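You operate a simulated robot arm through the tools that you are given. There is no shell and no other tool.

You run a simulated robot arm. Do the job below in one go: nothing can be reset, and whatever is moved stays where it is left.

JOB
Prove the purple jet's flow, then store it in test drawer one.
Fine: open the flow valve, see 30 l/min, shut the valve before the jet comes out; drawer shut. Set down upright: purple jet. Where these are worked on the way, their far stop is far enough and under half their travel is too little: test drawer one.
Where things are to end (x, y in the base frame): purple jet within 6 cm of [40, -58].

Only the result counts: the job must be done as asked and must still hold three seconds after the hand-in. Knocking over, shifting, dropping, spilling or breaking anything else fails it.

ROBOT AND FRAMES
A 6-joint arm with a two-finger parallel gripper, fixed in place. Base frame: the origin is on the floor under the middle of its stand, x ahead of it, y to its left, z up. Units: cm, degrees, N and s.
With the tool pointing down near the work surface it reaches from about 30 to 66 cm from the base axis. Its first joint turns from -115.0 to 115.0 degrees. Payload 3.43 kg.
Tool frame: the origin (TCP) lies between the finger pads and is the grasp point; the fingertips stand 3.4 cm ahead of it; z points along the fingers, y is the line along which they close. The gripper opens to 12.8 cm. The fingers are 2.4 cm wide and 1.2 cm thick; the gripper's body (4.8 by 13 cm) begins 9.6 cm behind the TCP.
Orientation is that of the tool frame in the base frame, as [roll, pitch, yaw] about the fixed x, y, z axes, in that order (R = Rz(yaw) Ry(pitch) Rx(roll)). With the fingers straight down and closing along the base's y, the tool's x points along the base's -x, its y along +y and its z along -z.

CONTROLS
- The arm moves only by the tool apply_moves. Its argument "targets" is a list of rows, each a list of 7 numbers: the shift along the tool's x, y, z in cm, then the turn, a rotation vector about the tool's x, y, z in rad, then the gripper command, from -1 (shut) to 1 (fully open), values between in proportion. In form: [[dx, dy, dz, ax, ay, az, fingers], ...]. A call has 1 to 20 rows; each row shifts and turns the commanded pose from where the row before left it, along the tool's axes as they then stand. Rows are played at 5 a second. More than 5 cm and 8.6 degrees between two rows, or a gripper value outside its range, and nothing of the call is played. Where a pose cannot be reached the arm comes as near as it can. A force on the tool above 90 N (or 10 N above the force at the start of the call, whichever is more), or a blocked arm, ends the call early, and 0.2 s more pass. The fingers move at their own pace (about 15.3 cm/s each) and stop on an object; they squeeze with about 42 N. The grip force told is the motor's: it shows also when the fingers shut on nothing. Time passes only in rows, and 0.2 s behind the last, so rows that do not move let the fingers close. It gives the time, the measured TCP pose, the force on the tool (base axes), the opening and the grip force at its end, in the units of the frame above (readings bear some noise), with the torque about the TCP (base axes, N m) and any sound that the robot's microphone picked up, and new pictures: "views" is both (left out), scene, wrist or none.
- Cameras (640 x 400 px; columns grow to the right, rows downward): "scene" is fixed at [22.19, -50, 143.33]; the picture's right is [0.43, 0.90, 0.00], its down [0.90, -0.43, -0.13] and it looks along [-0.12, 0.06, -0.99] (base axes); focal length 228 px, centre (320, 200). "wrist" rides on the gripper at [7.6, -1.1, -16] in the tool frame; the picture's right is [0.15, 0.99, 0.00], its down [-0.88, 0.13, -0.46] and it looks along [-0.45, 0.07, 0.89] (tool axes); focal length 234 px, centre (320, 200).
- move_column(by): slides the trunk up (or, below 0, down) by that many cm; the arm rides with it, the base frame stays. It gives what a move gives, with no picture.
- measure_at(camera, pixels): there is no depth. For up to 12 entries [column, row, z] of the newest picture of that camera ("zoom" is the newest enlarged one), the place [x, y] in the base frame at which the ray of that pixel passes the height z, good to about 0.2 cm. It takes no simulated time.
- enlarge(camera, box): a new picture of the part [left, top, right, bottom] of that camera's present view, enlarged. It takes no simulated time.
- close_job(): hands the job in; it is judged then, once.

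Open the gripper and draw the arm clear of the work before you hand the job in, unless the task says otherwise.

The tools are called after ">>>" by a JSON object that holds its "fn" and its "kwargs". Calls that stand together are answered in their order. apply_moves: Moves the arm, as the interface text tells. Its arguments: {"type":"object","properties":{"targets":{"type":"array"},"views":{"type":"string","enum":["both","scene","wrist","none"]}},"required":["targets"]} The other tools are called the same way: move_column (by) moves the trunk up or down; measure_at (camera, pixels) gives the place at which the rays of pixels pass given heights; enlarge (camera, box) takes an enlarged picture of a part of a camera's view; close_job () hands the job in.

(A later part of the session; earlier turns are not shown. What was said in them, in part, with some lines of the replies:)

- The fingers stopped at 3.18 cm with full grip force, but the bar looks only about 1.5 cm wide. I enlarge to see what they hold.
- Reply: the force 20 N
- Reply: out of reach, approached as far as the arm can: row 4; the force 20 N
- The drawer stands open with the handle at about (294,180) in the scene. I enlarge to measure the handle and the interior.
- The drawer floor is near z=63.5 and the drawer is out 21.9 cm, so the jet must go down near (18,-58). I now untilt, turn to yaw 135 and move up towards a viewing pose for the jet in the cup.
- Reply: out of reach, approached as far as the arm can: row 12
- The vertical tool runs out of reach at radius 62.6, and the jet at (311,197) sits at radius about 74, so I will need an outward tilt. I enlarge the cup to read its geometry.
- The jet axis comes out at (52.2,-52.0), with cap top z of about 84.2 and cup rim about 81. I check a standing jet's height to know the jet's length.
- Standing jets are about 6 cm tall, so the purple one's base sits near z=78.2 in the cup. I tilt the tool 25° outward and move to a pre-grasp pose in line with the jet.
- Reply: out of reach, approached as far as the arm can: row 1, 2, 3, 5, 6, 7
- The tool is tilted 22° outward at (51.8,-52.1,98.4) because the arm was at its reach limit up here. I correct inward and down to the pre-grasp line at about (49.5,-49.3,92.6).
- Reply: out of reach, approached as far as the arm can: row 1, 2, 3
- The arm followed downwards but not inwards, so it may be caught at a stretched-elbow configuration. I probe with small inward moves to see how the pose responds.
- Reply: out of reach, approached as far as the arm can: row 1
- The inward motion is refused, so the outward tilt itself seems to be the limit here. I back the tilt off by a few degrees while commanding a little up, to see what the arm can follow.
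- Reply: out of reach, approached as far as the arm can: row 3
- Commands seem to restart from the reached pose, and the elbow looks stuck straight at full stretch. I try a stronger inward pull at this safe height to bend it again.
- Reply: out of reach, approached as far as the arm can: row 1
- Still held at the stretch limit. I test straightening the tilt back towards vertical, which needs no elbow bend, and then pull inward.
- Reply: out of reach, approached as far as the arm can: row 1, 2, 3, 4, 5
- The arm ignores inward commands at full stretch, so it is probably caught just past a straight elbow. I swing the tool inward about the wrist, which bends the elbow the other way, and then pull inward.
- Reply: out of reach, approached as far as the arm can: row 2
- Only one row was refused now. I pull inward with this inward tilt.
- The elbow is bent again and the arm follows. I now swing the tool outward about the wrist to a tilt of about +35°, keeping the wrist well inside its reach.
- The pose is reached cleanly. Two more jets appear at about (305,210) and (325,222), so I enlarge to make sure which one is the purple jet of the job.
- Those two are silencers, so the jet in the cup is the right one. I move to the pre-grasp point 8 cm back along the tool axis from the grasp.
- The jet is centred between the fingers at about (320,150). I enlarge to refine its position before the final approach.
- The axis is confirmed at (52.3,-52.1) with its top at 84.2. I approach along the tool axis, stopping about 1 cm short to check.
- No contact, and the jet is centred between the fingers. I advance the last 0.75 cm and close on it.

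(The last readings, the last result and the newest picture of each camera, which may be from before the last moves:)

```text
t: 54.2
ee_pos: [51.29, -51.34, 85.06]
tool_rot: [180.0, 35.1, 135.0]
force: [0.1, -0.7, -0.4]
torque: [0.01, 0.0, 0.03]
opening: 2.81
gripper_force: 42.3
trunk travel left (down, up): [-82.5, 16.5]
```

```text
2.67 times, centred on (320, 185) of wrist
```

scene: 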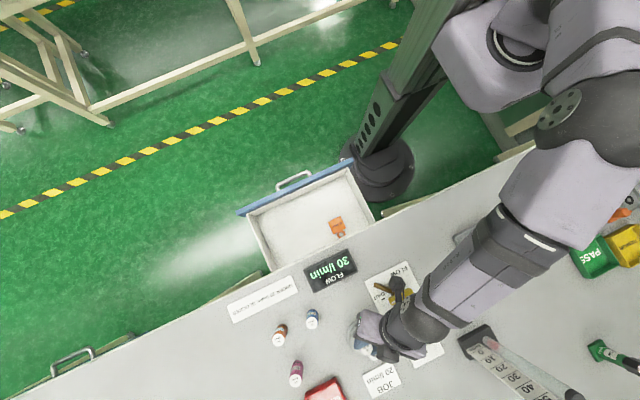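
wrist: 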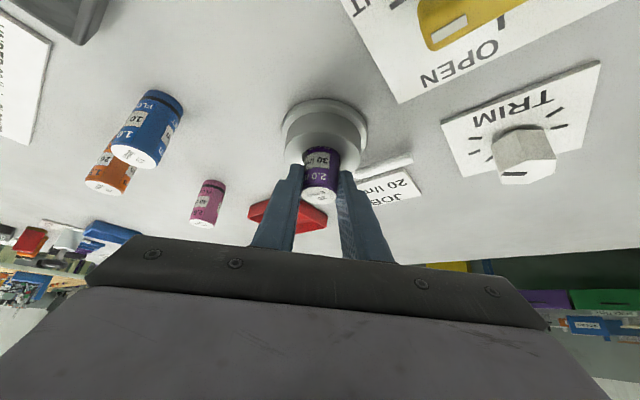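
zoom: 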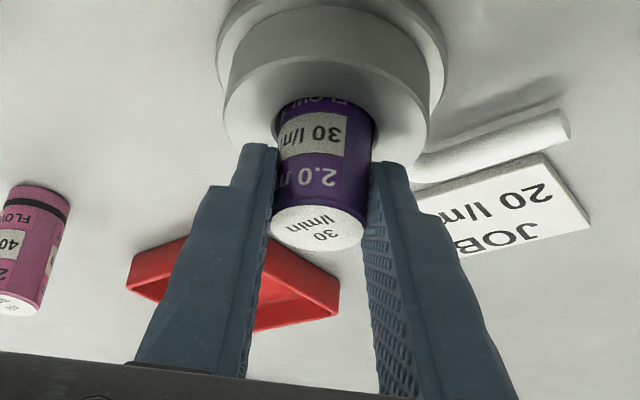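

The jet is gripped (2.81 cm, 42 N) and the valve still points at SHUT. I lift it straight up out of the cup.

>>> {"fn": "apply_moves", "kwargs": {"targets": [[-0.46, 0, -0.654, 0, 0, 0, -1], [-0.46, 0, -0.654, 0, 0, 0, -1], [-0.46, 0, -0.654, 0, 0, 0, -1], [-0.46, 0, -0.654, 0, 0, 0, -1], [-0.46, 0, -0.654, 0, 0, 0, -1], [-0.86, 0, -1.227, 0, 0, 0, -1], [-0.86, 0, -1.227, 0, 0, 0, -1], [-0.86, 0, -1.227, 0, 0, 0, -1], [-0.86, 0, -1.227, 0, 0, 0, -1], [0, 0, 0, 0, 0, 0, -1]]}}

>>> {"fn": "enlarge", "kwargs": {"camera": "wrist", "box": [240, 60, 400, 260]}}

```text
t: 56.4
ee_pos: [51.4, -51.21, 95.09]
tool_rot: [180.0, 35.1, 135.1]
force: [0.0, 0.0, -0.7]
torque: [0.03, 0.01, 0.0]
opening: 2.81
gripper_force: 42.0
trunk travel left (down, up): [-82.5, 16.5]
```

scene: 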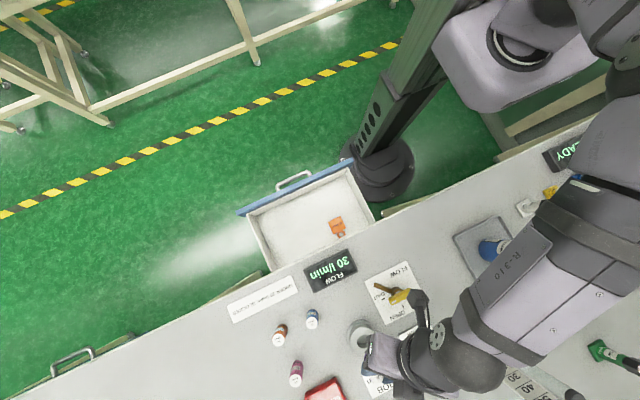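
wrist: 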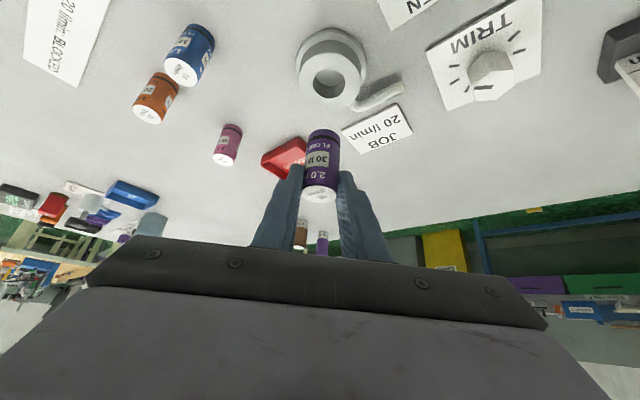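

```text
2.00 times, centred on (320, 160) of wrist
```

zoom: 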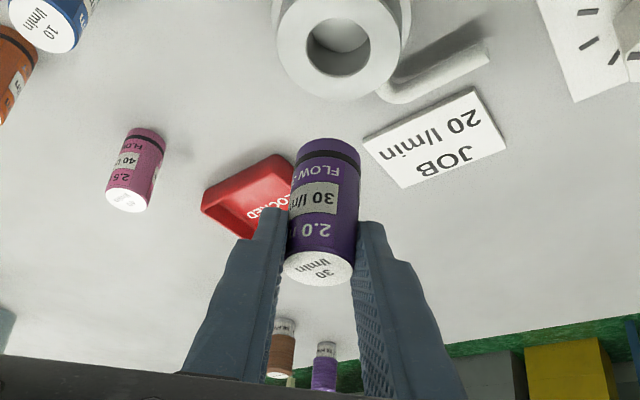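

The jet is clear of the cup and upright. I carry it over the bench to above the drawer spot, keeping the same tilt so it stays upright.

>>> {"fn": "apply_moves", "kwargs": {"targets": [[0.6, -1.0, -0.42, 0, 0, 0, -1], [1.174, -2.041, -0.825, 0, 0, 0, -1], [1.174, -2.041, -0.825, 0, 0, 0, -1], [1.174, -2.041, -0.825, 0, 0, 0, -1], [1.174, -2.041, -0.825, 0, 0, 0, -1], [1.174, -2.041, -0.825, 0, 0, 0, -1], [1.174, -2.041, -0.825, 0, 0, 0, -1], [1.174, -2.041, -0.825, 0, 0, 0, -1], [1.174, -2.041, -0.825, 0, 0, 0, -1], [1.174, -2.041, -0.825, 0, 0, 0, -1], [1.174, -2.041, -0.825, 0, 0, 0, -1], [1.174, -2.041, -0.825, 0, 0, 0, -1], [1.174, -2.041, -0.825, 0, 0, 0, -1], [1.174, -2.041, -0.825, 0, 0, 0, -1], [0.6, -1.0, -0.42, 0, 0, 0, -1], [0, 0, 0, 0, 0, 0, -1], [0, 0, 0, 0, 0, 0, -1]]}}

```text
t: 60.0
ee_pos: [17.04, -57.22, 94.9]
tool_rot: [180.0, 35.2, 135.1]
force: [-0.4, 0.0, -0.8]
torque: [0.01, -0.01, -0.02]
opening: 2.76
gripper_force: 41.5
trunk travel left (down, up): [-82.5, 16.5]
```

scene: 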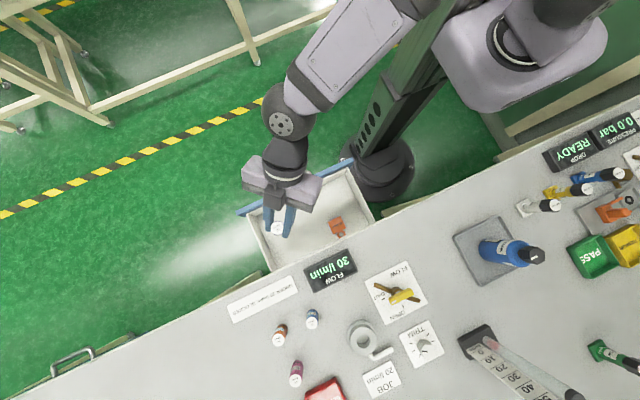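
wrist: 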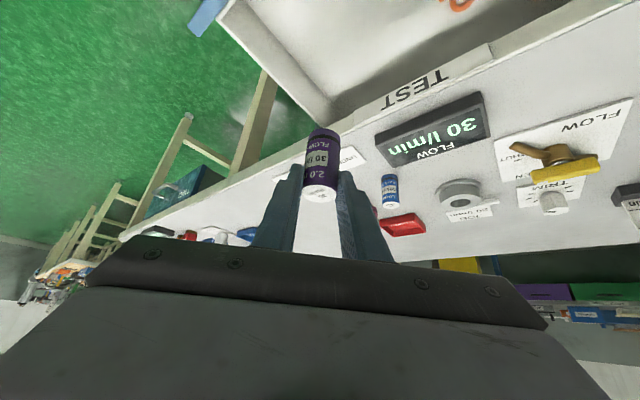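

The jet hangs above the drawer spot at (18,-58). I lower it to about 2.5 cm above the drawer floor.

>>> {"fn": "apply_moves", "kwargs": {"targets": [[1.15, 0, 1.64, 0, 0, 0, -1], [1.44, 0, 2.05, 0, 0, 0, -1], [1.44, 0, 2.05, 0, 0, 0, -1], [1.44, 0, 2.05, 0, 0, 0, -1], [1.44, 0, 2.05, 0, 0, 0, -1], [1.44, 0, 2.05, 0, 0, 0, -1], [1.44, 0, 2.05, 0, 0, 0, -1], [1.44, 0, 2.05, 0, 0, 0, -1], [1.15, 0, 1.64, 0, 0, 0, -1], [0, 0, 0, 0, 0, 0, -1]]}}

>>> {"fn": "enlarge", "kwargs": {"camera": "wrist", "box": [200, 60, 440, 260]}}

>>> {"fn": "enlarge", "kwargs": {"camera": "scene", "box": [220, 150, 400, 290]}}

```text
t: 62.2
ee_pos: [17.07, -57.25, 73.37]
tool_rot: [-180.0, 35.1, 135.1]
force: [-0.4, 0.2, -0.9]
torque: [0.0, 0.06, -0.01]
opening: 2.75
gripper_force: 41.9
trunk travel left (down, up): [-82.5, 16.5]
```

scene: 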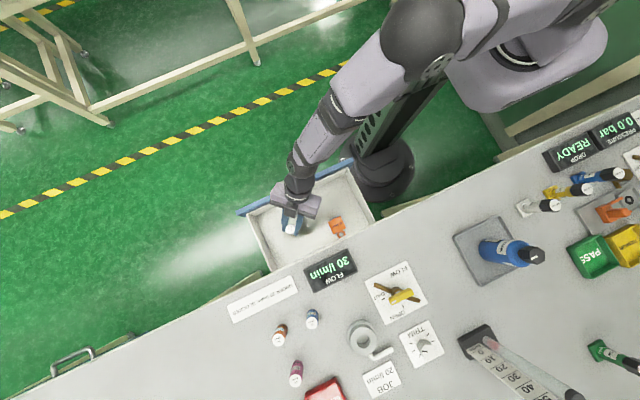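
wrist: 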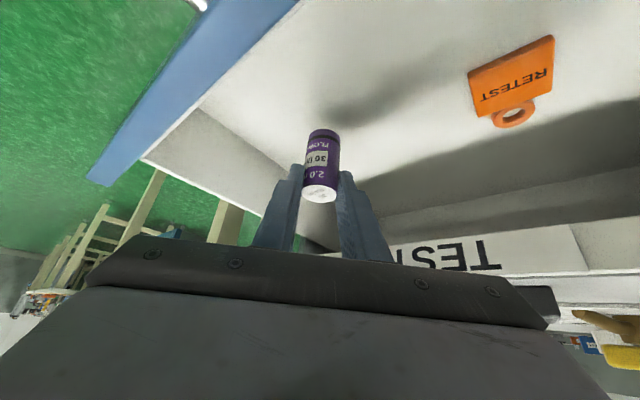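

```text
2.00 times, centred on (320, 160) of wrist
```

zoom: 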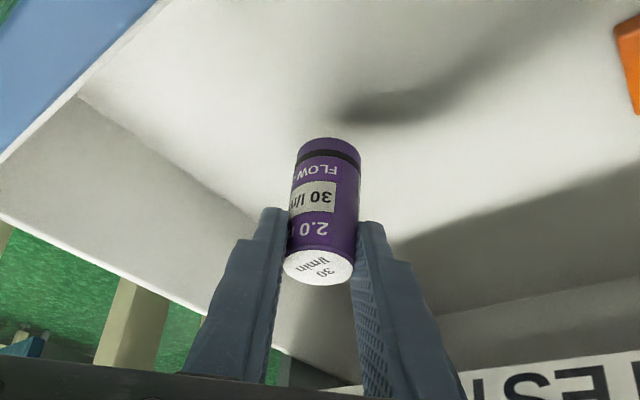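

```text
2.86 times, centred on (310, 220) of scene
```

zoom: 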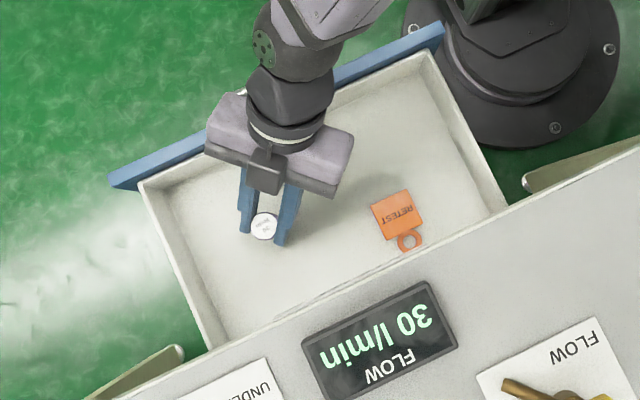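

The jet is about 2.5 cm above the floor, upright, and well away from the RETEST tag. I lower in small steps watching the force.

>>> {"fn": "apply_moves", "kwargs": {"targets": [[0.1725, 0, 0.2454, 0, 0, 0, -1], [0.1725, 0, 0.2454, 0, 0, 0, -1], [0.1725, 0, 0.2454, 0, 0, 0, -1], [0.1725, 0, 0.2454, 0, 0, 0, -1], [0.1725, 0, 0.2454, 0, 0, 0, -1], [0.1725, 0, 0.2454, 0, 0, 0, -1], [0, 0, 0, 0, 0, 0, -1]], "views": "none"}}

>>> {"fn": "measure_at", "kwargs": {"camera": "scene", "pixels": [[290.8, 229.4, 72.5], [290.8, 229.4, 70]]}}

```text
t: 63.8
ee_pos: [16.88, -57.42, 71.58]
tool_rot: [180.0, 35.1, 135.1]
force: [0.1, -1.4, -1.1]
torque: [-0.02, -0.03, 0.0]
opening: 2.78
gripper_force: 42.4
trunk travel left (down, up): [-82.5, 16.5]
```

```text
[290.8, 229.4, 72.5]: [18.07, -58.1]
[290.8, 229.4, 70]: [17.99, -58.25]
```

No contact yet at TCP z=71.6, and the jet is at (18.0,-58.1) as planned. I continue in finer steps.

>>> {"fn": "apply_moves", "kwargs": {"targets": [[0.115, 0, 0.1636, 0, 0, 0, -1], [0.115, 0, 0.1636, 0, 0, 0, -1], [0.115, 0, 0.1636, 0, 0, 0, -1], [0, 0, 0, 0, 0, 0, -1]], "views": "wrist"}}

```text
t: 64.8
ee_pos: [16.99, -57.36, 71.0]
tool_rot: [-180.0, 35.1, 135.0]
force: [-1.1, 0.2, -0.9]
torque: [0.0, 0.01, -0.01]
opening: 2.75
gripper_force: 42.6
trunk travel left (down, up): [-82.5, 16.5]
```

wrist: 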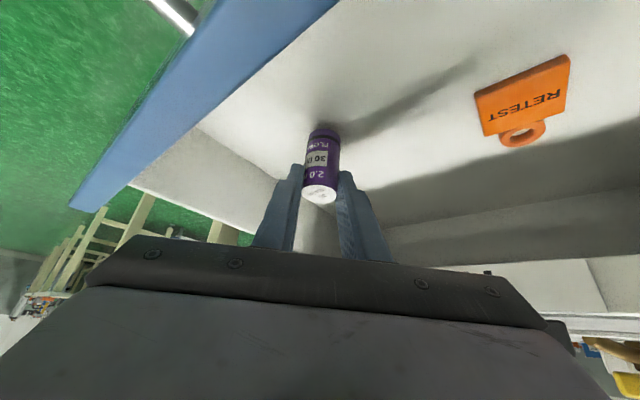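

The shadow at the jet's base is closing in at about (322,128), but there is still no contact force. I continue down in 0.2 cm steps.

>>> {"fn": "apply_moves", "kwargs": {"targets": [[0.115, 0, 0.1636, 0, 0, 0, -1], [0.115, 0, 0.1636, 0, 0, 0, -1], [0, 0, 0, 0, 0, 0, -1]], "views": "none"}}

```text
t: 65.6
ee_pos: [16.95, -57.41, 70.63]
tool_rot: [-180.0, 35.1, 135.2]
force: [-0.9, -0.1, -0.1]
torque: [0.0, 0.02, -0.01]
opening: 2.74
gripper_force: 41.8
trunk travel left (down, up): [-82.5, 16.5]
```

Still free at z=70.6. I go on with two more small steps.

>>> {"fn": "apply_moves", "kwargs": {"targets": [[0.115, 0, 0.1636, 0, 0, 0, -1], [0.115, 0, 0.1636, 0, 0, 0, -1], [0, 0, 0, 0, 0, 0, -1]], "views": "wrist"}}

>>> {"fn": "enlarge", "kwargs": {"camera": "wrist", "box": [260, 90, 400, 230]}}

```text
t: 66.4
ee_pos: [16.98, -57.39, 70.23]
tool_rot: [179.9, 35.0, 135.1]
force: [0.5, 0.7, -0.6]
torque: [-0.01, 0.02, 0.03]
opening: 2.77
gripper_force: 42.0
trunk travel left (down, up): [-82.5, 16.5]
```

wrist: 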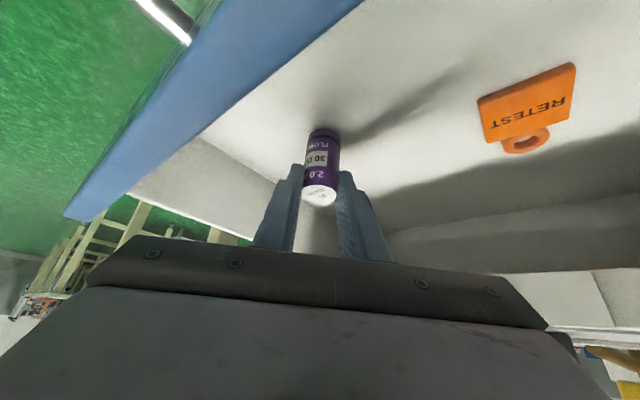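

```text
2.86 times, centred on (330, 160) of wrist
```

zoom: 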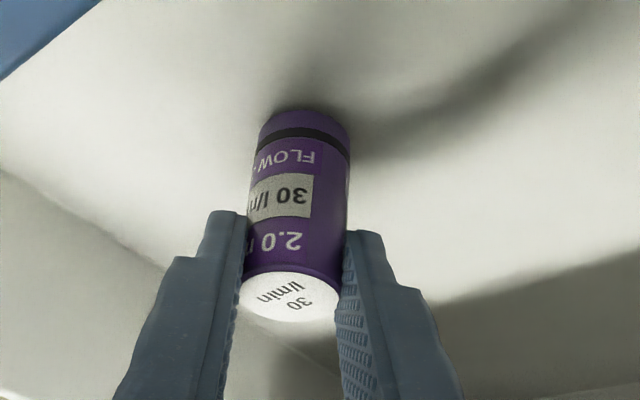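

The jet's base is very near the floor by its contact shadow. I continue in 0.15 cm steps.

>>> {"fn": "apply_moves", "kwargs": {"targets": [[0.086, 0, 0.1227, 0, 0, 0, -1], [0.086, 0, 0.1227, 0, 0, 0, -1], [0, 0, 0, 0, 0, 0, -1]], "views": "none"}}

```text
t: 67.2
ee_pos: [16.94, -57.5, 69.87]
tool_rot: [180.0, 35.1, 135.1]
force: [1.0, 0.3, 1.9]
torque: [0.02, -0.02, -0.03]
opening: 2.75
gripper_force: 42.1
trunk travel left (down, up): [-82.5, 16.5]
```

The vertical force has shifted to about +2 N, possibly first contact. One more small step confirms.

>>> {"fn": "apply_moves", "kwargs": {"targets": [[0.086, 0, 0.1227, 0, 0, 0, -1], [0, 0, 0, 0, 0, 0, -1]], "views": "none"}}

```text
t: 67.8
ee_pos: [16.8, -57.42, 69.96]
tool_rot: [-179.9, 35.3, 135.0]
force: [0.7, 1.3, 11.4]
torque: [0.1, -0.02, 0.0]
opening: 2.72
gripper_force: 41.6
trunk travel left (down, up): [-82.5, 16.5]
```

Contact confirmed (11 N), so the jet stands on the drawer floor. I relax the press slightly and open the fingers.

>>> {"fn": "apply_moves", "kwargs": {"targets": [[-0.05, 0, -0.07, 0, 0, 0, -1], [0, 0, 0, 0, 0, 0, -1], [0, 0, 0, 0, 0, 0, -0.5], [0, 0, 0, 0, 0, 0, -0.4], [0, 0, 0, 0, 0, 0, -0.2], [0, 0, 0, 0, 0, 0, -0.2]]}}

>>> {"fn": "enlarge", "kwargs": {"camera": "wrist", "box": [240, 80, 400, 240]}}

```text
t: 69.2
ee_pos: [17.01, -57.33, 69.88]
tool_rot: [-179.9, 35.1, 135.0]
force: [0.1, 0.3, 0.1]
torque: [0.03, 0.03, 0.02]
opening: 5.13
gripper_force: 0.0
trunk travel left (down, up): [-82.5, 16.5]
```

scene: 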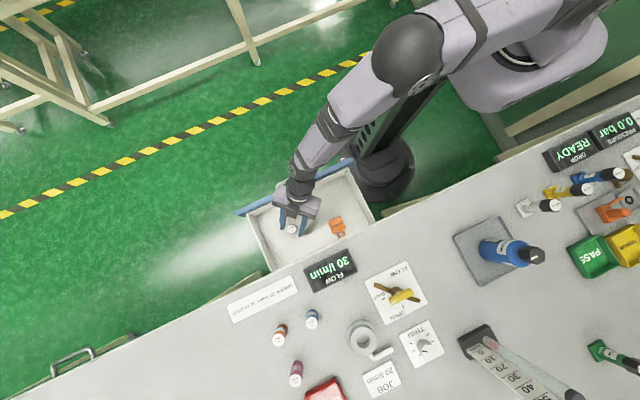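
wrist: 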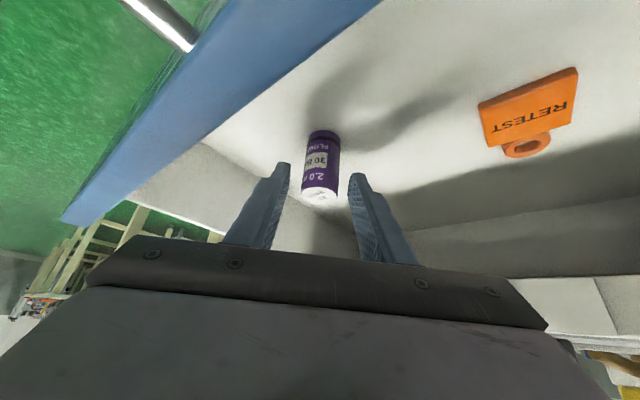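

```text
2.50 times, centred on (320, 160) of wrist
```

zoom: 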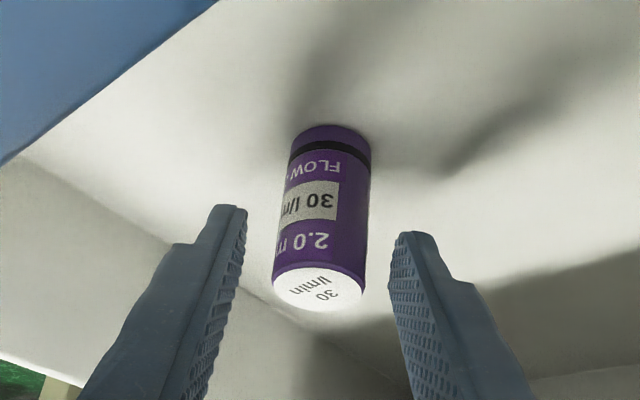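

The jet stands free and upright on the drawer floor. I back the fingers off along the tool axis and rise clear.

>>> {"fn": "apply_moves", "kwargs": {"targets": [[0, 0, -1, 0, 0, 0, -0.2], [0, 0, -2, 0, 0, 0, -0.2], [0, 0, -3, 0, 0, 0, -0.2], [0, 0, -3, 0, 0, 0, -0.2], [0, 0, -3, 0, 0, 0, -0.2], [-1.725, 0, -2.454, 0, 0, 0, -0.4], [-1.725, 0, -2.454, 0, 0, 0, -0.4], [-1.725, 0, -2.454, 0, 0, 0, -0.6], [-1.725, 0, -2.454, 0, 0, 0, -0.6], [0, 0, 0, 0, 0, 0, -0.6]]}}

>>> {"fn": "enlarge", "kwargs": {"camera": "scene", "box": [220, 150, 400, 290]}}

```text
t: 71.4
ee_pos: [12.27, -52.4, 91.9]
tool_rot: [179.9, 35.0, 135.0]
force: [0.4, 0.4, 0.3]
torque: [0.0, 0.0, 0.01]
opening: 2.56
gripper_force: 0.1
trunk travel left (down, up): [-82.5, 16.5]
```

scene: 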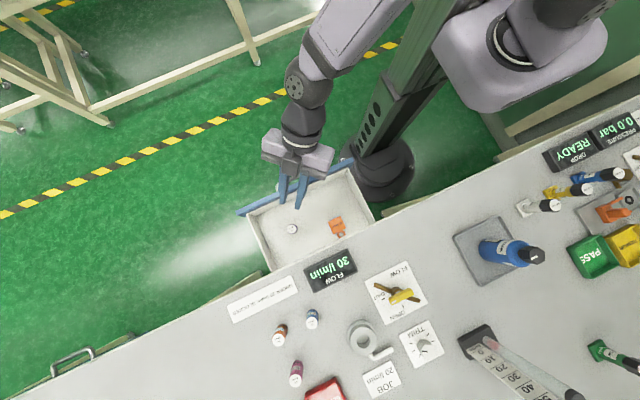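
wrist: 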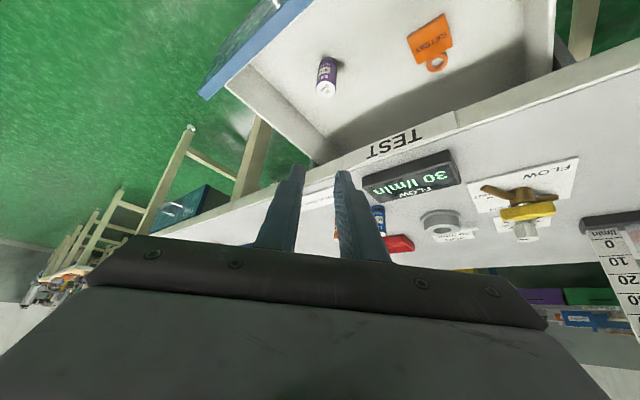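

```text
2.86 times, centred on (310, 220) of scene
```

zoom: 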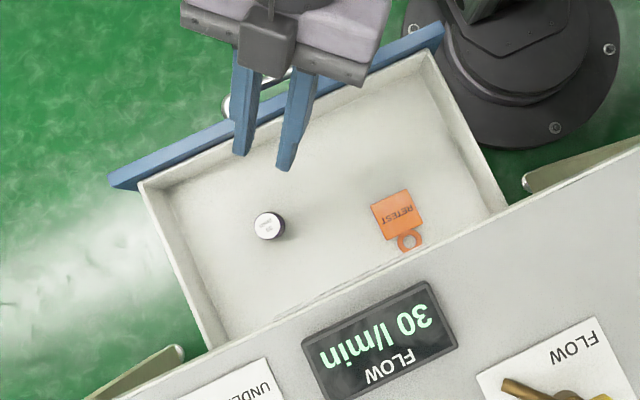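

The jet stands upright at about (292,229) in the scene, near (18,-58). I now reorient to the handle pose (yaw 90, tilted 35° towards +x) above the handle.

>>> {"fn": "apply_moves", "kwargs": {"targets": [[0, 0, 0, 0, 0.1222, 0, -0.6], [0, 0, 0, 0, 0.1222, 0, -0.6], [0, 0, 0, 0, 0.1222, 0, -0.6], [0, 0, 0, 0, 0.1222, 0, -0.6], [0, 0, 0, 0, 0.1222, 0, -0.6], [0, 0, 0, 0, 0, 0.131, -0.6], [0, 0, 0, 0, 0, 0.131, -0.6], [0, 0, 0, 0, 0, 0.131, -0.6], [0, 0, 0, 0, 0, 0.131, -0.6], [0, 0, 0, 0, 0, 0.131, -0.6], [0, 0, 0, 0, 0, 0.131, -0.6], [0.33, -3.2, 0.2, 0, 0, 0, -0.6], [0.33, -3.2, 0.2, 0, 0, 0, -0.6], [0.33, -3.2, 0.2, 0, 0, 0, -0.6], [0.33, -3.2, 0.2, 0, 0, 0, -0.6], [0, 0, 0, 0, 0, 0, -0.6]], "views": "none"}}

>>> {"fn": "apply_moves", "kwargs": {"targets": [[0, 0, 0, -0.1222, 0, 0, -0.6], [0, 0, 0, -0.1222, 0, 0, -0.6], [0, 0, 0, -0.1222, 0, 0, -0.6], [0, 0, 0, -0.1222, 0, 0, -0.6], [0, 0, 0, -0.1222, 0, 0, -0.6], [0, 0, 0, 0, 0, 0, -0.6]]}}

```text
t: 74.8
ee_pos: [-0.78, -51.22, 90.93]
tool_rot: [-180.0, 0.0, 90.0]
force: [-0.3, -0.9, 1.3]
torque: [-0.02, 0.01, 0.01]
opening: 2.57
gripper_force: 0.1
trunk travel left (down, up): [-82.5, 16.5]
```

```text
t: 76.2
ee_pos: [-0.58, -51.25, 90.7]
tool_rot: [144.9, 0.0, 90.1]
force: [0.0, 0.4, -0.8]
torque: [0.0, -0.01, -0.02]
opening: 2.55
gripper_force: 0.0
trunk travel left (down, up): [-82.5, 16.5]
```

scene: 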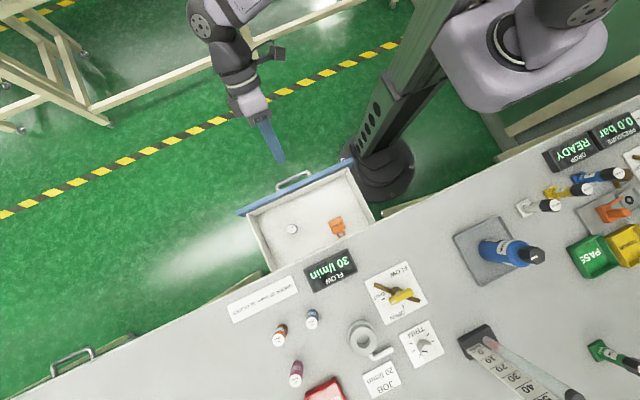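
wrist: 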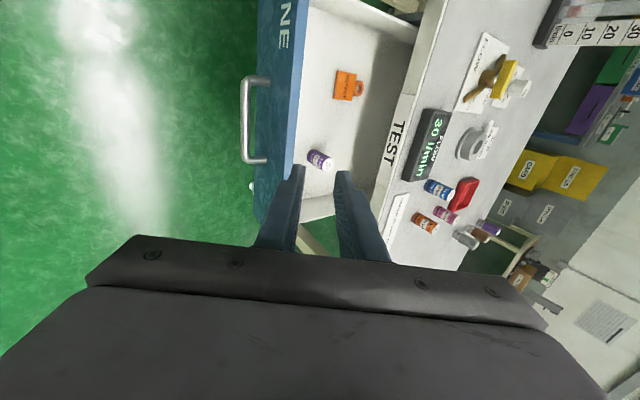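

The open drawer's handle is at about (247,120) in the wrist view, unchanged. I retrace the earlier path: straight down, then check the bar before moving in.

>>> {"fn": "apply_moves", "kwargs": {"targets": [[0.1, -1.722, 2.457, 0, 0, 0, -0.6], [0, -1.722, 2.457, 0, 0, 0, -0.6], [0, -1.722, 2.457, 0, 0, 0, -0.6], [0, -1.722, 2.457, 0, 0, 0, -0.6], [0, -1.722, 2.457, 0, 0, 0, -0.6], [0, -1.148, 1.638, 0, 0, 0, -0.6], [0, 0, 0, 0, 0, 0, -0.6]]}}

>>> {"fn": "enlarge", "kwargs": {"camera": "wrist", "box": [230, 80, 410, 260]}}

```text
t: 77.8
ee_pos: [-0.39, -50.99, 73.87]
tool_rot: [144.9, 0.0, 90.2]
force: [-0.7, -0.1, -0.7]
torque: [-0.03, -0.01, 0.0]
opening: 2.53
gripper_force: 0.1
trunk travel left (down, up): [-82.5, 16.5]
```

scene: 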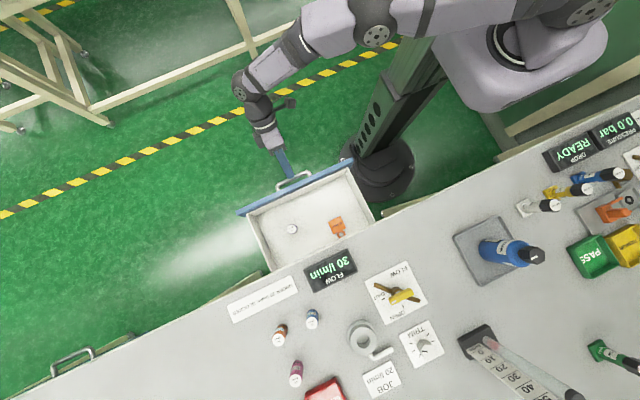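
wrist: 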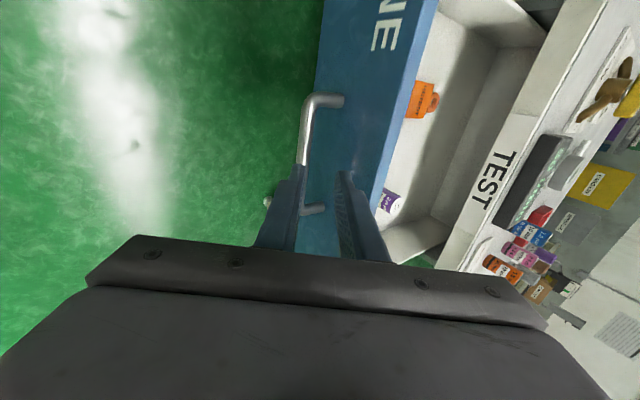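

```text
2.22 times, centred on (320, 170) of wrist
```

zoom: 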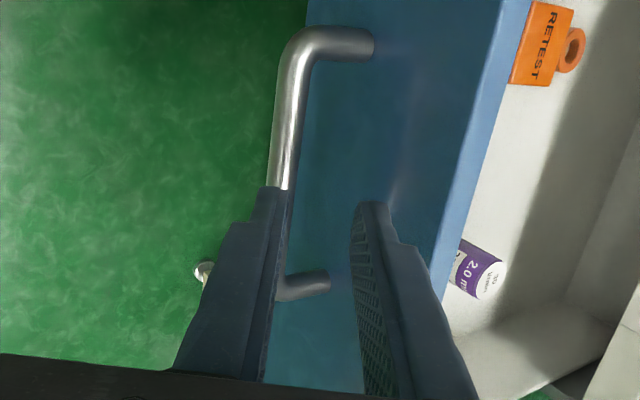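

The lower finger still hangs in front of the bar. I continue straight down 3.1 cm, which brings the bar on centre just ahead of the tips.

>>> {"fn": "apply_moves", "kwargs": {"targets": [[0, -0.574, 0.819, 0, 0, 0, -0.6], [0, -0.574, 0.819, 0, 0, 0, -0.6], [0, -0.63, 0.9, 0, 0, 0, -0.6], [0, 0, 0, 0, 0, 0, -0.6]]}}

>>> {"fn": "enlarge", "kwargs": {"camera": "wrist", "box": [230, 80, 410, 260]}}

```text
t: 78.8
ee_pos: [-0.48, -51.12, 70.71]
tool_rot: [145.1, 0.0, 90.0]
force: [0.4, 0.8, -1.6]
torque: [-0.02, 0.0, 0.01]
opening: 2.56
gripper_force: 0.1
trunk travel left (down, up): [-82.5, 16.5]
```

scene: 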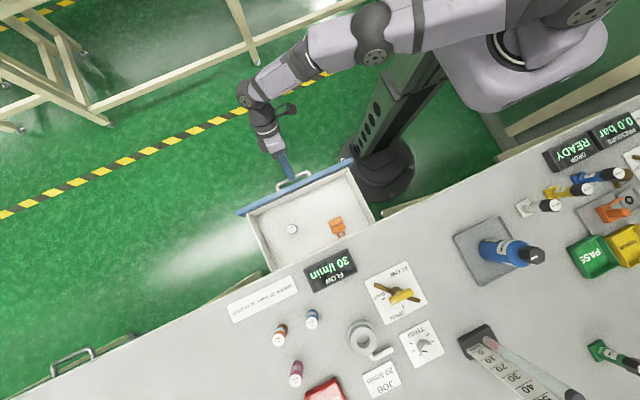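
wrist: 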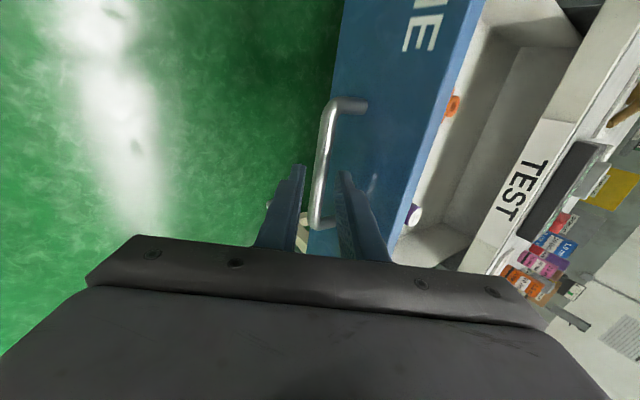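

```text
2.22 times, centred on (320, 170) of wrist
```

zoom: 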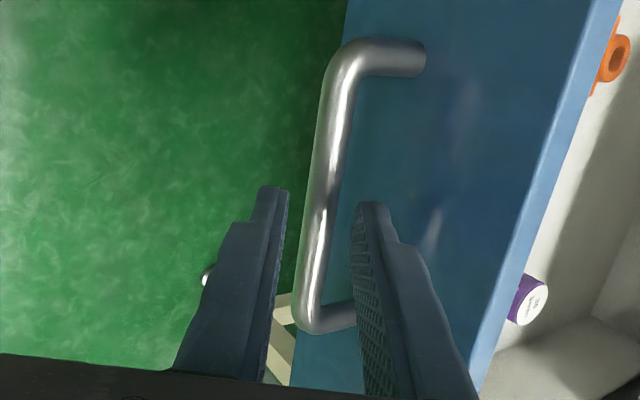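

The bar is now centred ahead of the tips. I advance 1.6 cm and close on it.

>>> {"fn": "apply_moves", "kwargs": {"targets": [[0, 0, 0.8, 0, 0, 0, -0.6], [0, 0, 0.8, 0, 0, 0, -0.6], [0, 0, 0, 0, 0, 0, -0.7], [0, 0, 0, 0, 0, 0, -1], [0, 0, 0, 0, 0, 0, -1], [0, 0, 0, 0, 0, 0, -1]]}}

```text
t: 80.2
ee_pos: [0.29, -51.09, 69.5]
tool_rot: [144.9, 0.1, 90.1]
force: [2.2, -2.1, 6.2]
torque: [0.12, -0.15, 0.87]
opening: 1.36
gripper_force: 44.8
trunk travel left (down, up): [-82.5, 16.5]
```

scene: 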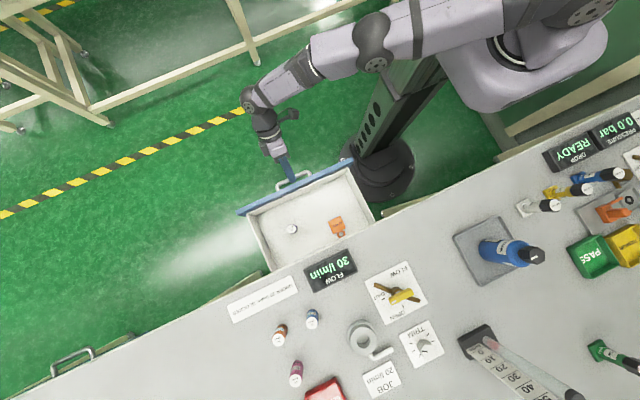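
wrist: 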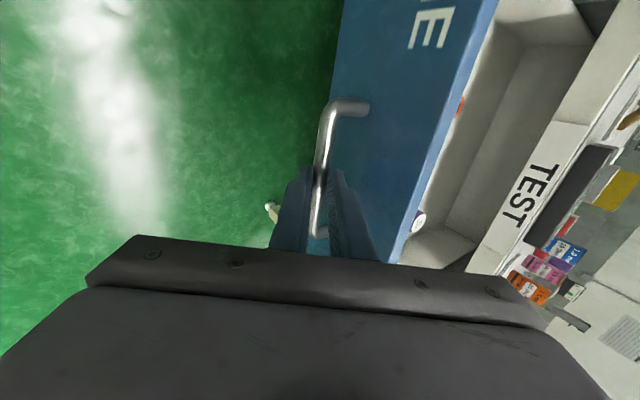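

The handle is gripped and the jet still stands. I push the drawer in gently, starting slowly.

>>> {"fn": "apply_moves", "kwargs": {"targets": [[0, 0.246, 0.172, 0, 0, 0, -1], [0, 0.41, 0.287, 0, 0, 0, -1], [0, 0.655, 0.459, 0, 0, 0, -1], [0, 0.819, 0.574, 0, 0, 0, -1], [0, 0.819, 0.574, 0, 0, 0, -1], [0, 0.819, 0.574, 0, 0, 0, -1], [0, 0.819, 0.574, 0, 0, 0, -1], [0, 0.819, 0.574, 0, 0, 0, -1], [0, 0.573, 0.402, 0, 0, 0, -1], [0, 0.328, 0.23, 0, 0, 0, -1], [0, 0, 0, 0, 0, 0, -1]]}}

>>> {"fn": "enlarge", "kwargs": {"camera": "scene", "box": [220, 150, 400, 290]}}

```text
t: 82.6
ee_pos: [8.06, -51.04, 69.4]
tool_rot: [145.0, 0.0, 90.0]
force: [-1.0, -1.0, 0.5]
torque: [-1.03, -0.03, 0.05]
opening: 1.36
gripper_force: 44.9
trunk travel left (down, up): [-82.5, 16.5]
```

scene: 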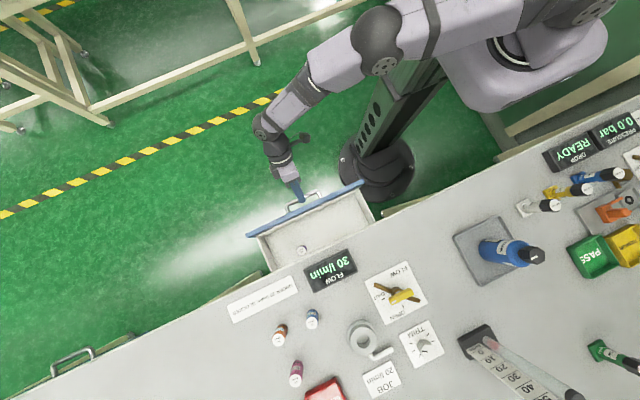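
wrist: 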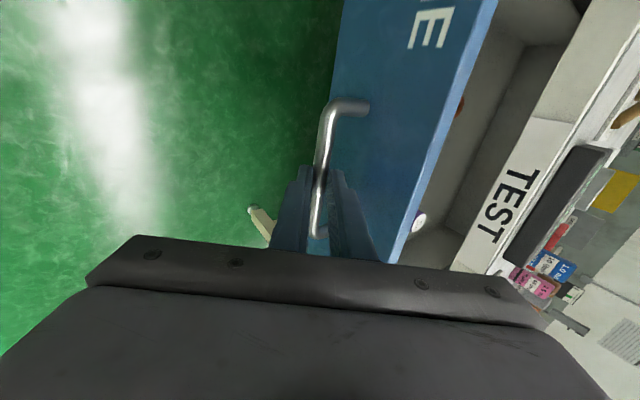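

```text
2.86 times, centred on (310, 220) of scene
```

zoom: 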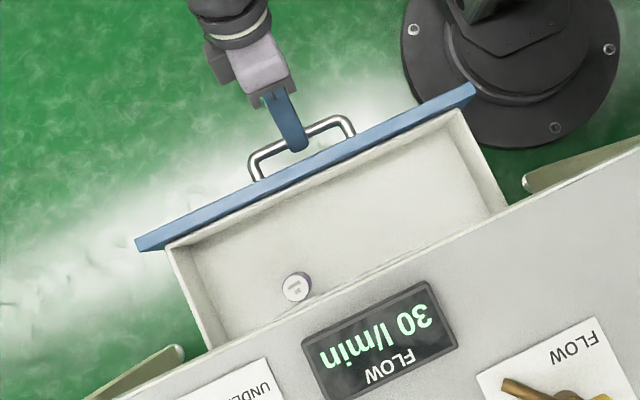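

The drawer is 14 cm from shut and the jet stands upright at about (303,249) in the scene, about to pass under the bench edge. Before pushing on I check the height of the apron's lower edge against the jet's top (about z=69).

>>> {"fn": "enlarge", "kwargs": {"camera": "wrist", "box": [380, 80, 620, 280]}}

```text
2.00 times, centred on (500, 180) of wrist
```

zoom: 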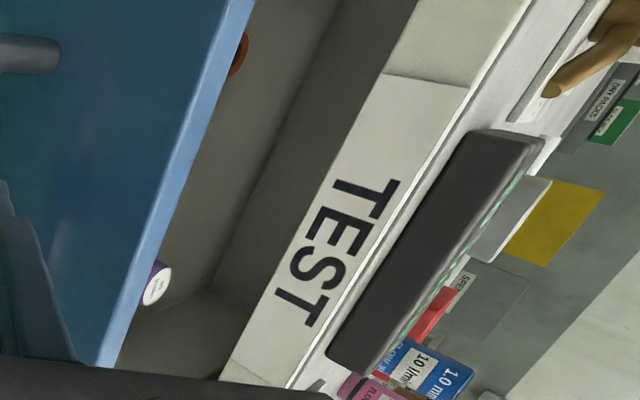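

>>> {"fn": "measure_at", "kwargs": {"camera": "wrist", "pixels": [[495, 185, 70], [495, 185, 72], [495, 185, 74], [495, 185, 76], [541, 185, 76], [541, 185, 78], [418.5, 222.5, 68], [418.5, 222.5, 69.2], [418.5, 222.5, 71], [415, 180, 70], [415, 180, 72], [415, 180, 74]]}}

>>> {"fn": "measure_at", "kwargs": {"camera": "scene", "pixels": [[302, 250.4, 69.2], [302, 250.4, 68], [302, 250.4, 71], [309, 203.5, 72], [309, 203.5, 74], [309, 206.5, 72]]}}

```text
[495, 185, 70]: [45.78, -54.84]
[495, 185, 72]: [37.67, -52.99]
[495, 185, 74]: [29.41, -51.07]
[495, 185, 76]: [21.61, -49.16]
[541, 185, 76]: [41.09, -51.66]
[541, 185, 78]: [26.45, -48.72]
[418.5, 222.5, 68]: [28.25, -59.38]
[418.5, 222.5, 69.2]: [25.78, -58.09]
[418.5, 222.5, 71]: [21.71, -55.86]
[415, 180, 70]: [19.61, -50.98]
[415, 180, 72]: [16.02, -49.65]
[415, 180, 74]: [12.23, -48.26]
```

```text
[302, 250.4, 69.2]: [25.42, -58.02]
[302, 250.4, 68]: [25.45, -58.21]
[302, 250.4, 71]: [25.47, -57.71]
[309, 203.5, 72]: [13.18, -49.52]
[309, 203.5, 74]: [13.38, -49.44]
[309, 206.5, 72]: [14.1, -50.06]
```

The apron's lower edge is near z=74.8 and the jet's top at about 69.3, so there is ample clearance. I push on to about 1.5 cm from shut.

>>> {"fn": "apply_moves", "kwargs": {"targets": [[0, 0.246, 0.172, 0, 0, 0, -1], [0, 0.41, 0.287, 0, 0, 0, -1], [0, 0.655, 0.459, 0, 0, 0, -1], [0, 0.819, 0.574, 0, 0, 0, -1], [0, 0.819, 0.574, 0, 0, 0, -1], [0, 0.819, 0.574, 0, 0, 0, -1], [0, 0.819, 0.574, 0, 0, 0, -1], [0, 0.819, 0.574, 0, 0, 0, -1], [0, 0.819, 0.574, 0, 0, 0, -1], [0, 0.819, 0.574, 0, 0, 0, -1], [0, 0.819, 0.574, 0, 0, 0, -1], [0, 0.819, 0.574, 0, 0, 0, -1], [0, 0.819, 0.574, 0, 0, 0, -1], [0, 0.655, 0.459, 0, 0, 0, -1], [0, 0.328, 0.23, 0, 0, 0, -1], [0, 0, 0, 0, 0, 0, -1]]}}

```text
t: 86.0
ee_pos: [20.74, -51.1, 69.49]
tool_rot: [145.0, -0.1, 90.1]
force: [-1.8, 0.8, -12.7]
torque: [-0.86, 0.23, 0.32]
opening: 1.35
gripper_force: 45.2
trunk travel left (down, up): [-82.5, 16.5]
```

scene: 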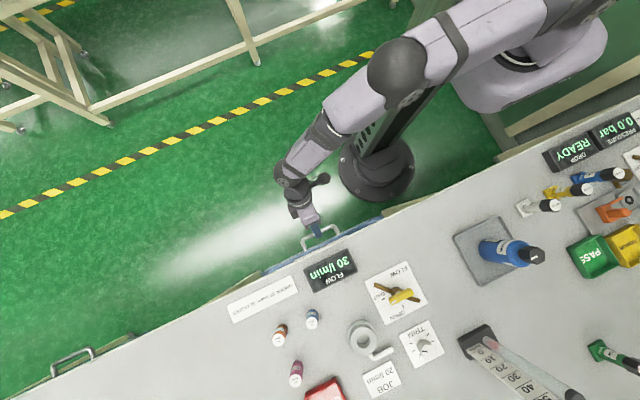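
wrist: 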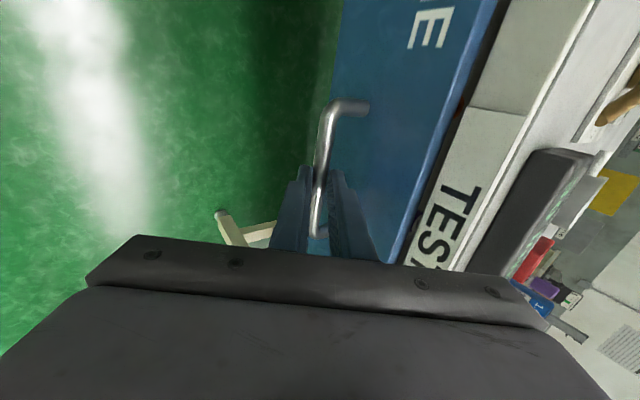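

About 1.6 cm remain. I finish slowly in 0.4 cm steps, watching for the stop.

>>> {"fn": "apply_moves", "kwargs": {"targets": [[0, 0.328, 0.23, 0, 0, 0, -1], [0, 0.328, 0.23, 0, 0, 0, -1], [0, 0.328, 0.23, 0, 0, 0, -1], [0, 0.246, 0.172, 0, 0, 0, -1], [0, 0, 0, 0, 0, 0, -1]], "views": "wrist"}}

```text
t: 87.2
ee_pos: [22.24, -51.05, 69.46]
tool_rot: [144.9, 0.0, 89.9]
force: [-8.1, -0.7, -12.1]
torque: [-0.12, 0.4, 0.78]
opening: 1.38
gripper_force: 45.0
trunk travel left (down, up): [-82.5, 16.5]
```

wrist: 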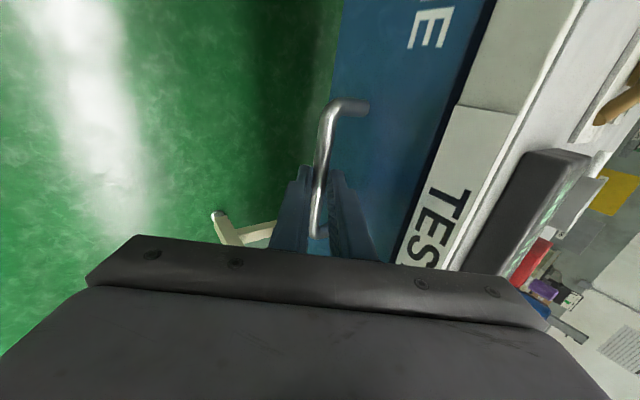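

The push force is rising (-8 N in x), so the drawer is at or near its stop. I press 0.3 cm more to seat it.

>>> {"fn": "apply_moves", "kwargs": {"targets": [[0, 0.164, 0.115, 0, 0, 0, -1], [0, 0.123, 0.086, 0, 0, 0, -1], [0, 0, 0, 0, 0, 0, -1]], "views": "none"}}

```text
t: 88.0
ee_pos: [22.18, -51.13, 69.54]
tool_rot: [145.2, 0.1, 90.1]
force: [-27.9, 0.7, -6.3]
torque: [0.16, 0.79, 0.69]
opening: 1.36
gripper_force: 44.9
trunk travel left (down, up): [-82.5, 16.5]
```

The drawer is against its stop (-28 N, no further motion). I relieve the press, open the fingers and back off along the tool axis.

>>> {"fn": "apply_moves", "kwargs": {"targets": [[0, -0.2, -0.14, 0, 0, 0, -1], [0, 0, 0, 0, 0, 0, -1], [0, 0, 0, 0, 0, 0, -0.62], [0, 0, 0, 0, 0, 0, -0.62], [0, 0, 0, 0, 0, 0, -0.62]]}}

>>> {"fn": "enlarge", "kwargs": {"camera": "wrist", "box": [230, 80, 410, 260]}}

```text
t: 89.2
ee_pos: [22.33, -50.88, 69.53]
tool_rot: [145.0, 0.1, 90.0]
force: [0.0, -0.4, 0.5]
torque: [-0.01, 0.02, 0.04]
opening: 2.45
gripper_force: 0.0
trunk travel left (down, up): [-82.5, 16.5]
```

scene: 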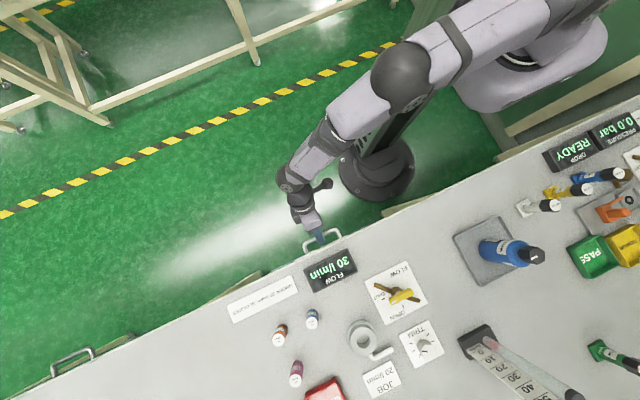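
wrist: 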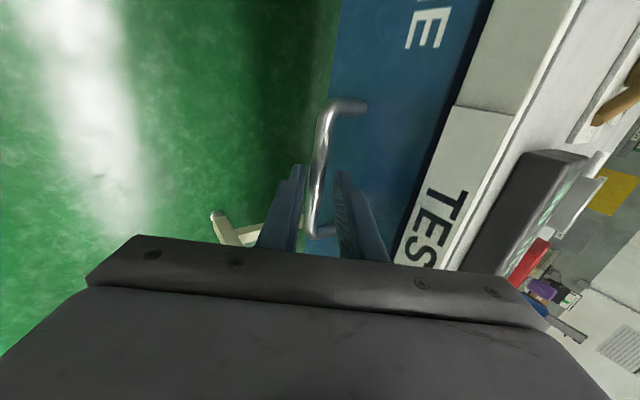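

```text
2.22 times, centred on (320, 170) of wrist
```

zoom: 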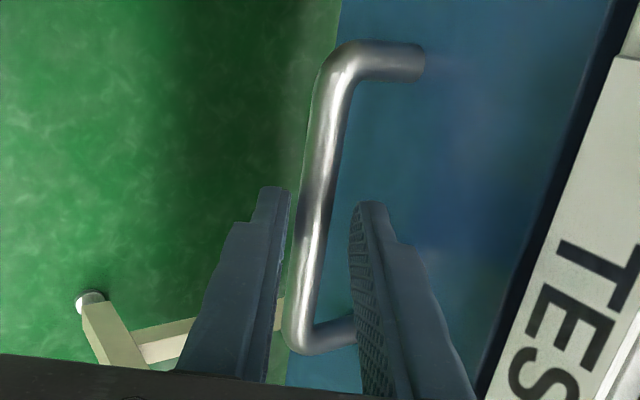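

The fingers are off the bar on both sides. I back out 14 cm along the tool axis and rise.

>>> {"fn": "apply_moves", "kwargs": {"targets": [[0, 0, -0.8, 0, 0, 0, -0.62], [0, 0, -1.2, 0, 0, 0, -0.62], [0, 0, -2, 0, 0, 0, -0.62], [0, 0, -3, 0, 0, 0, -0.5], [0, 0, -3.5, 0, 0, 0, 0], [0, 0, -3.5, 0, 0, 0, 0], [0, 1.72, -2.46, 0, 0, 0, 0.5], [0, 1.72, -2.46, 0, 0, 0, 0.5], [0, 1.72, -2.46, 0, 0, 0, 0.5], [0, 0, 0, 0, 0, 0, 0.5]]}}

>>> {"fn": "enlarge", "kwargs": {"camera": "scene", "box": [250, 210, 430, 330]}}

>>> {"fn": "enlarge", "kwargs": {"camera": "scene", "box": [430, 100, 640, 400]}}

```text
t: 91.4
ee_pos: [14.46, -50.76, 89.87]
tool_rot: [145.0, 0.1, 90.0]
force: [0.4, 1.0, 0.2]
torque: [0.02, 0.0, 0.02]
opening: 9.61
gripper_force: 0.1
trunk travel left (down, up): [-82.5, 16.5]
```

scene: 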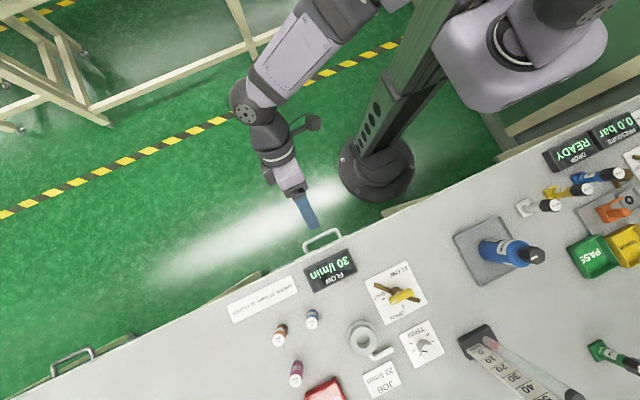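
wrist: 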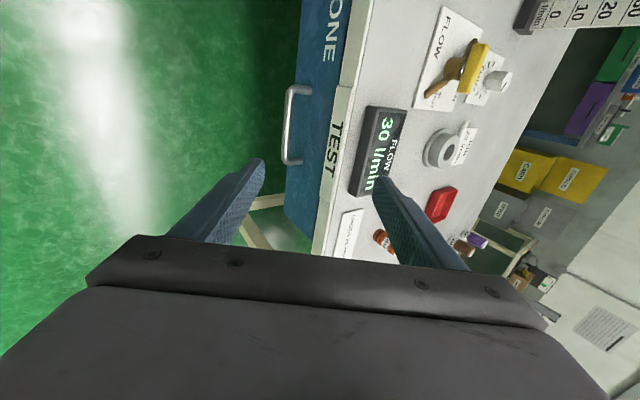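

```text
3.33 times, centred on (340, 270) of scene
```

zoom: 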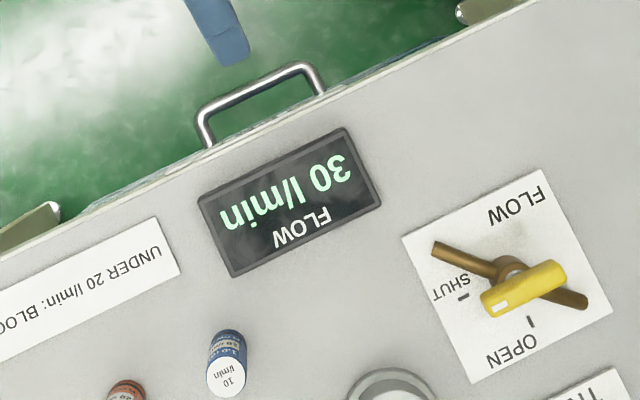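

```text
1.33 times, centred on (535, 250) of scene
```

zoom: 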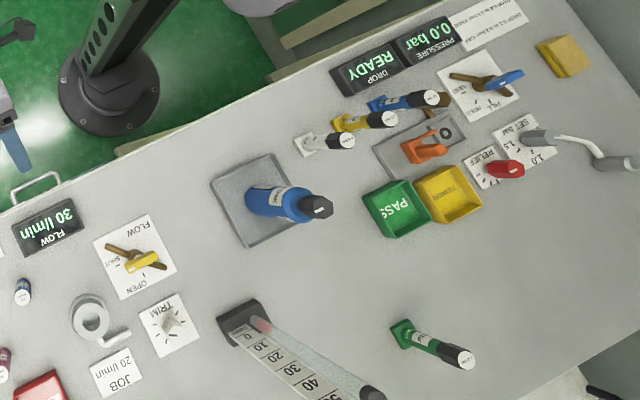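

The drawer handle is back at its starting place, about (322,240), and everything else looks undisturbed. I compare the valve handle against its starting picture once more.

>>> {"fn": "enlarge", "kwargs": {"camera": "scene", "box": [360, 250, 440, 330]}}

>>> {"fn": "enlarge", "kwargs": {"camera": "scene", "box": [280, 210, 380, 280]}}

```text
5.00 times, centred on (400, 290) of scene
```

zoom: 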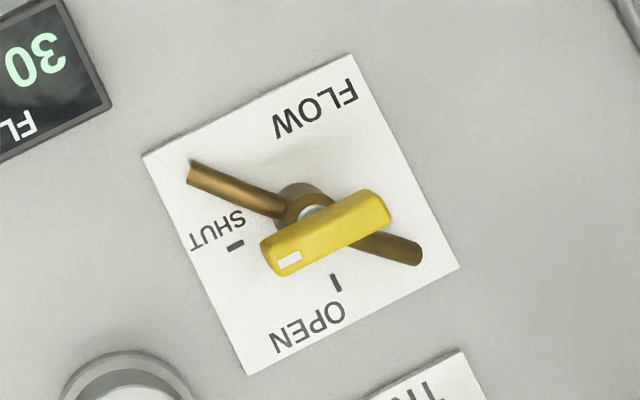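

```text
5.71 times, centred on (330, 245) of scene
```

zoom: 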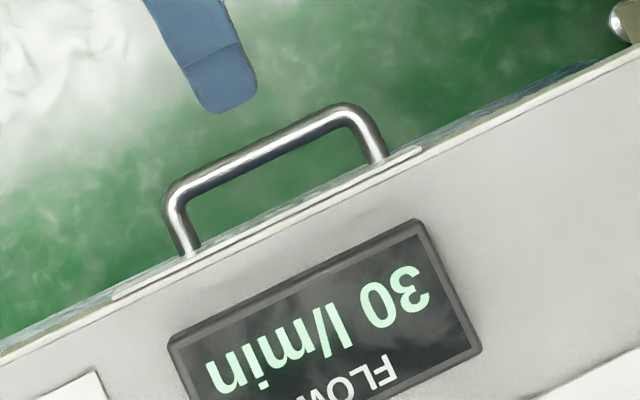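

The valve and drawer both match their starting pictures exactly. I draw the arm further up and clear, with the gripper open.

>>> {"fn": "apply_moves", "kwargs": {"targets": [[0, 1.72, -2.46, 0, 0, 0, 1], [0, 1.72, -2.46, 0, 0, 0, 1], [0, 1.72, -2.46, 0, 0, 0, 1], [0, 1.72, -2.46, 0, 0, 0, 1], [0, 0, 0, 0, 0, 0, 1], [0, 0, 0, 0, 0, 0, 1]]}}

```text
t: 92.8
ee_pos: [14.39, -50.77, 101.98]
tool_rot: [144.9, 0.1, 90.0]
force: [1.1, -0.3, -0.5]
torque: [0.01, -0.02, -0.01]
opening: 12.8
gripper_force: 0.0
trunk travel left (down, up): [-82.5, 16.5]
```

scene: 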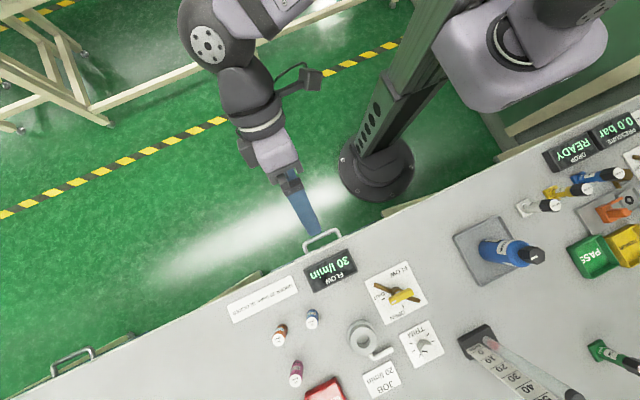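
wrist: 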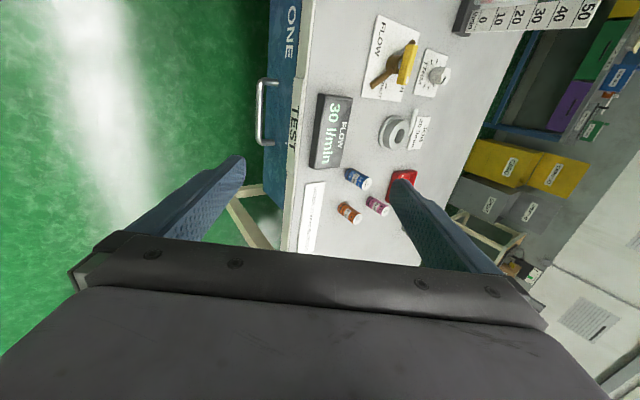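

The flow was proven at 30 l/min, the valve was shut before the jet came out, and the jet was set upright in test drawer one at about (40,-58). The drawer is shut and the arm is clear with the gripper open, so I hand the job in.

>>> {"fn": "close_job", "kwargs": {}}

```text
The job is handed in.
```

The purple jet's flow was proven at 30 l/min, and the jet is stored in test drawer one; I have handed the job in.

- **Flow test:** With the valve open, the display read a steady 30 l/min. I shut the valve before taking the jet out, and the flow meter's float went back to 0. The display still shows 30 l/min because it holds the last reading.
- **Drawer:** The arm ran out of reach at about 22.8 cm open, before I felt a far stop. I took that as well over half the travel, but I don't know the full travel.
- **Jet position:** I set it upright in the open drawer at about (18, -58). Pushing the drawer shut should have carried it to about (40, -58).
- **Not seen after closing:** I last saw the jet upright when the drawer was about 14 cm from shut. I pushed it in slowly from there and could not see inside afterwards.
- **Everything else:** The drawer handle and valve look just as they did at the start. The other bench items look undisturbed in the last pictures. The orange RETEST tag inside the drawer was never touched; it moved only with the drawer.
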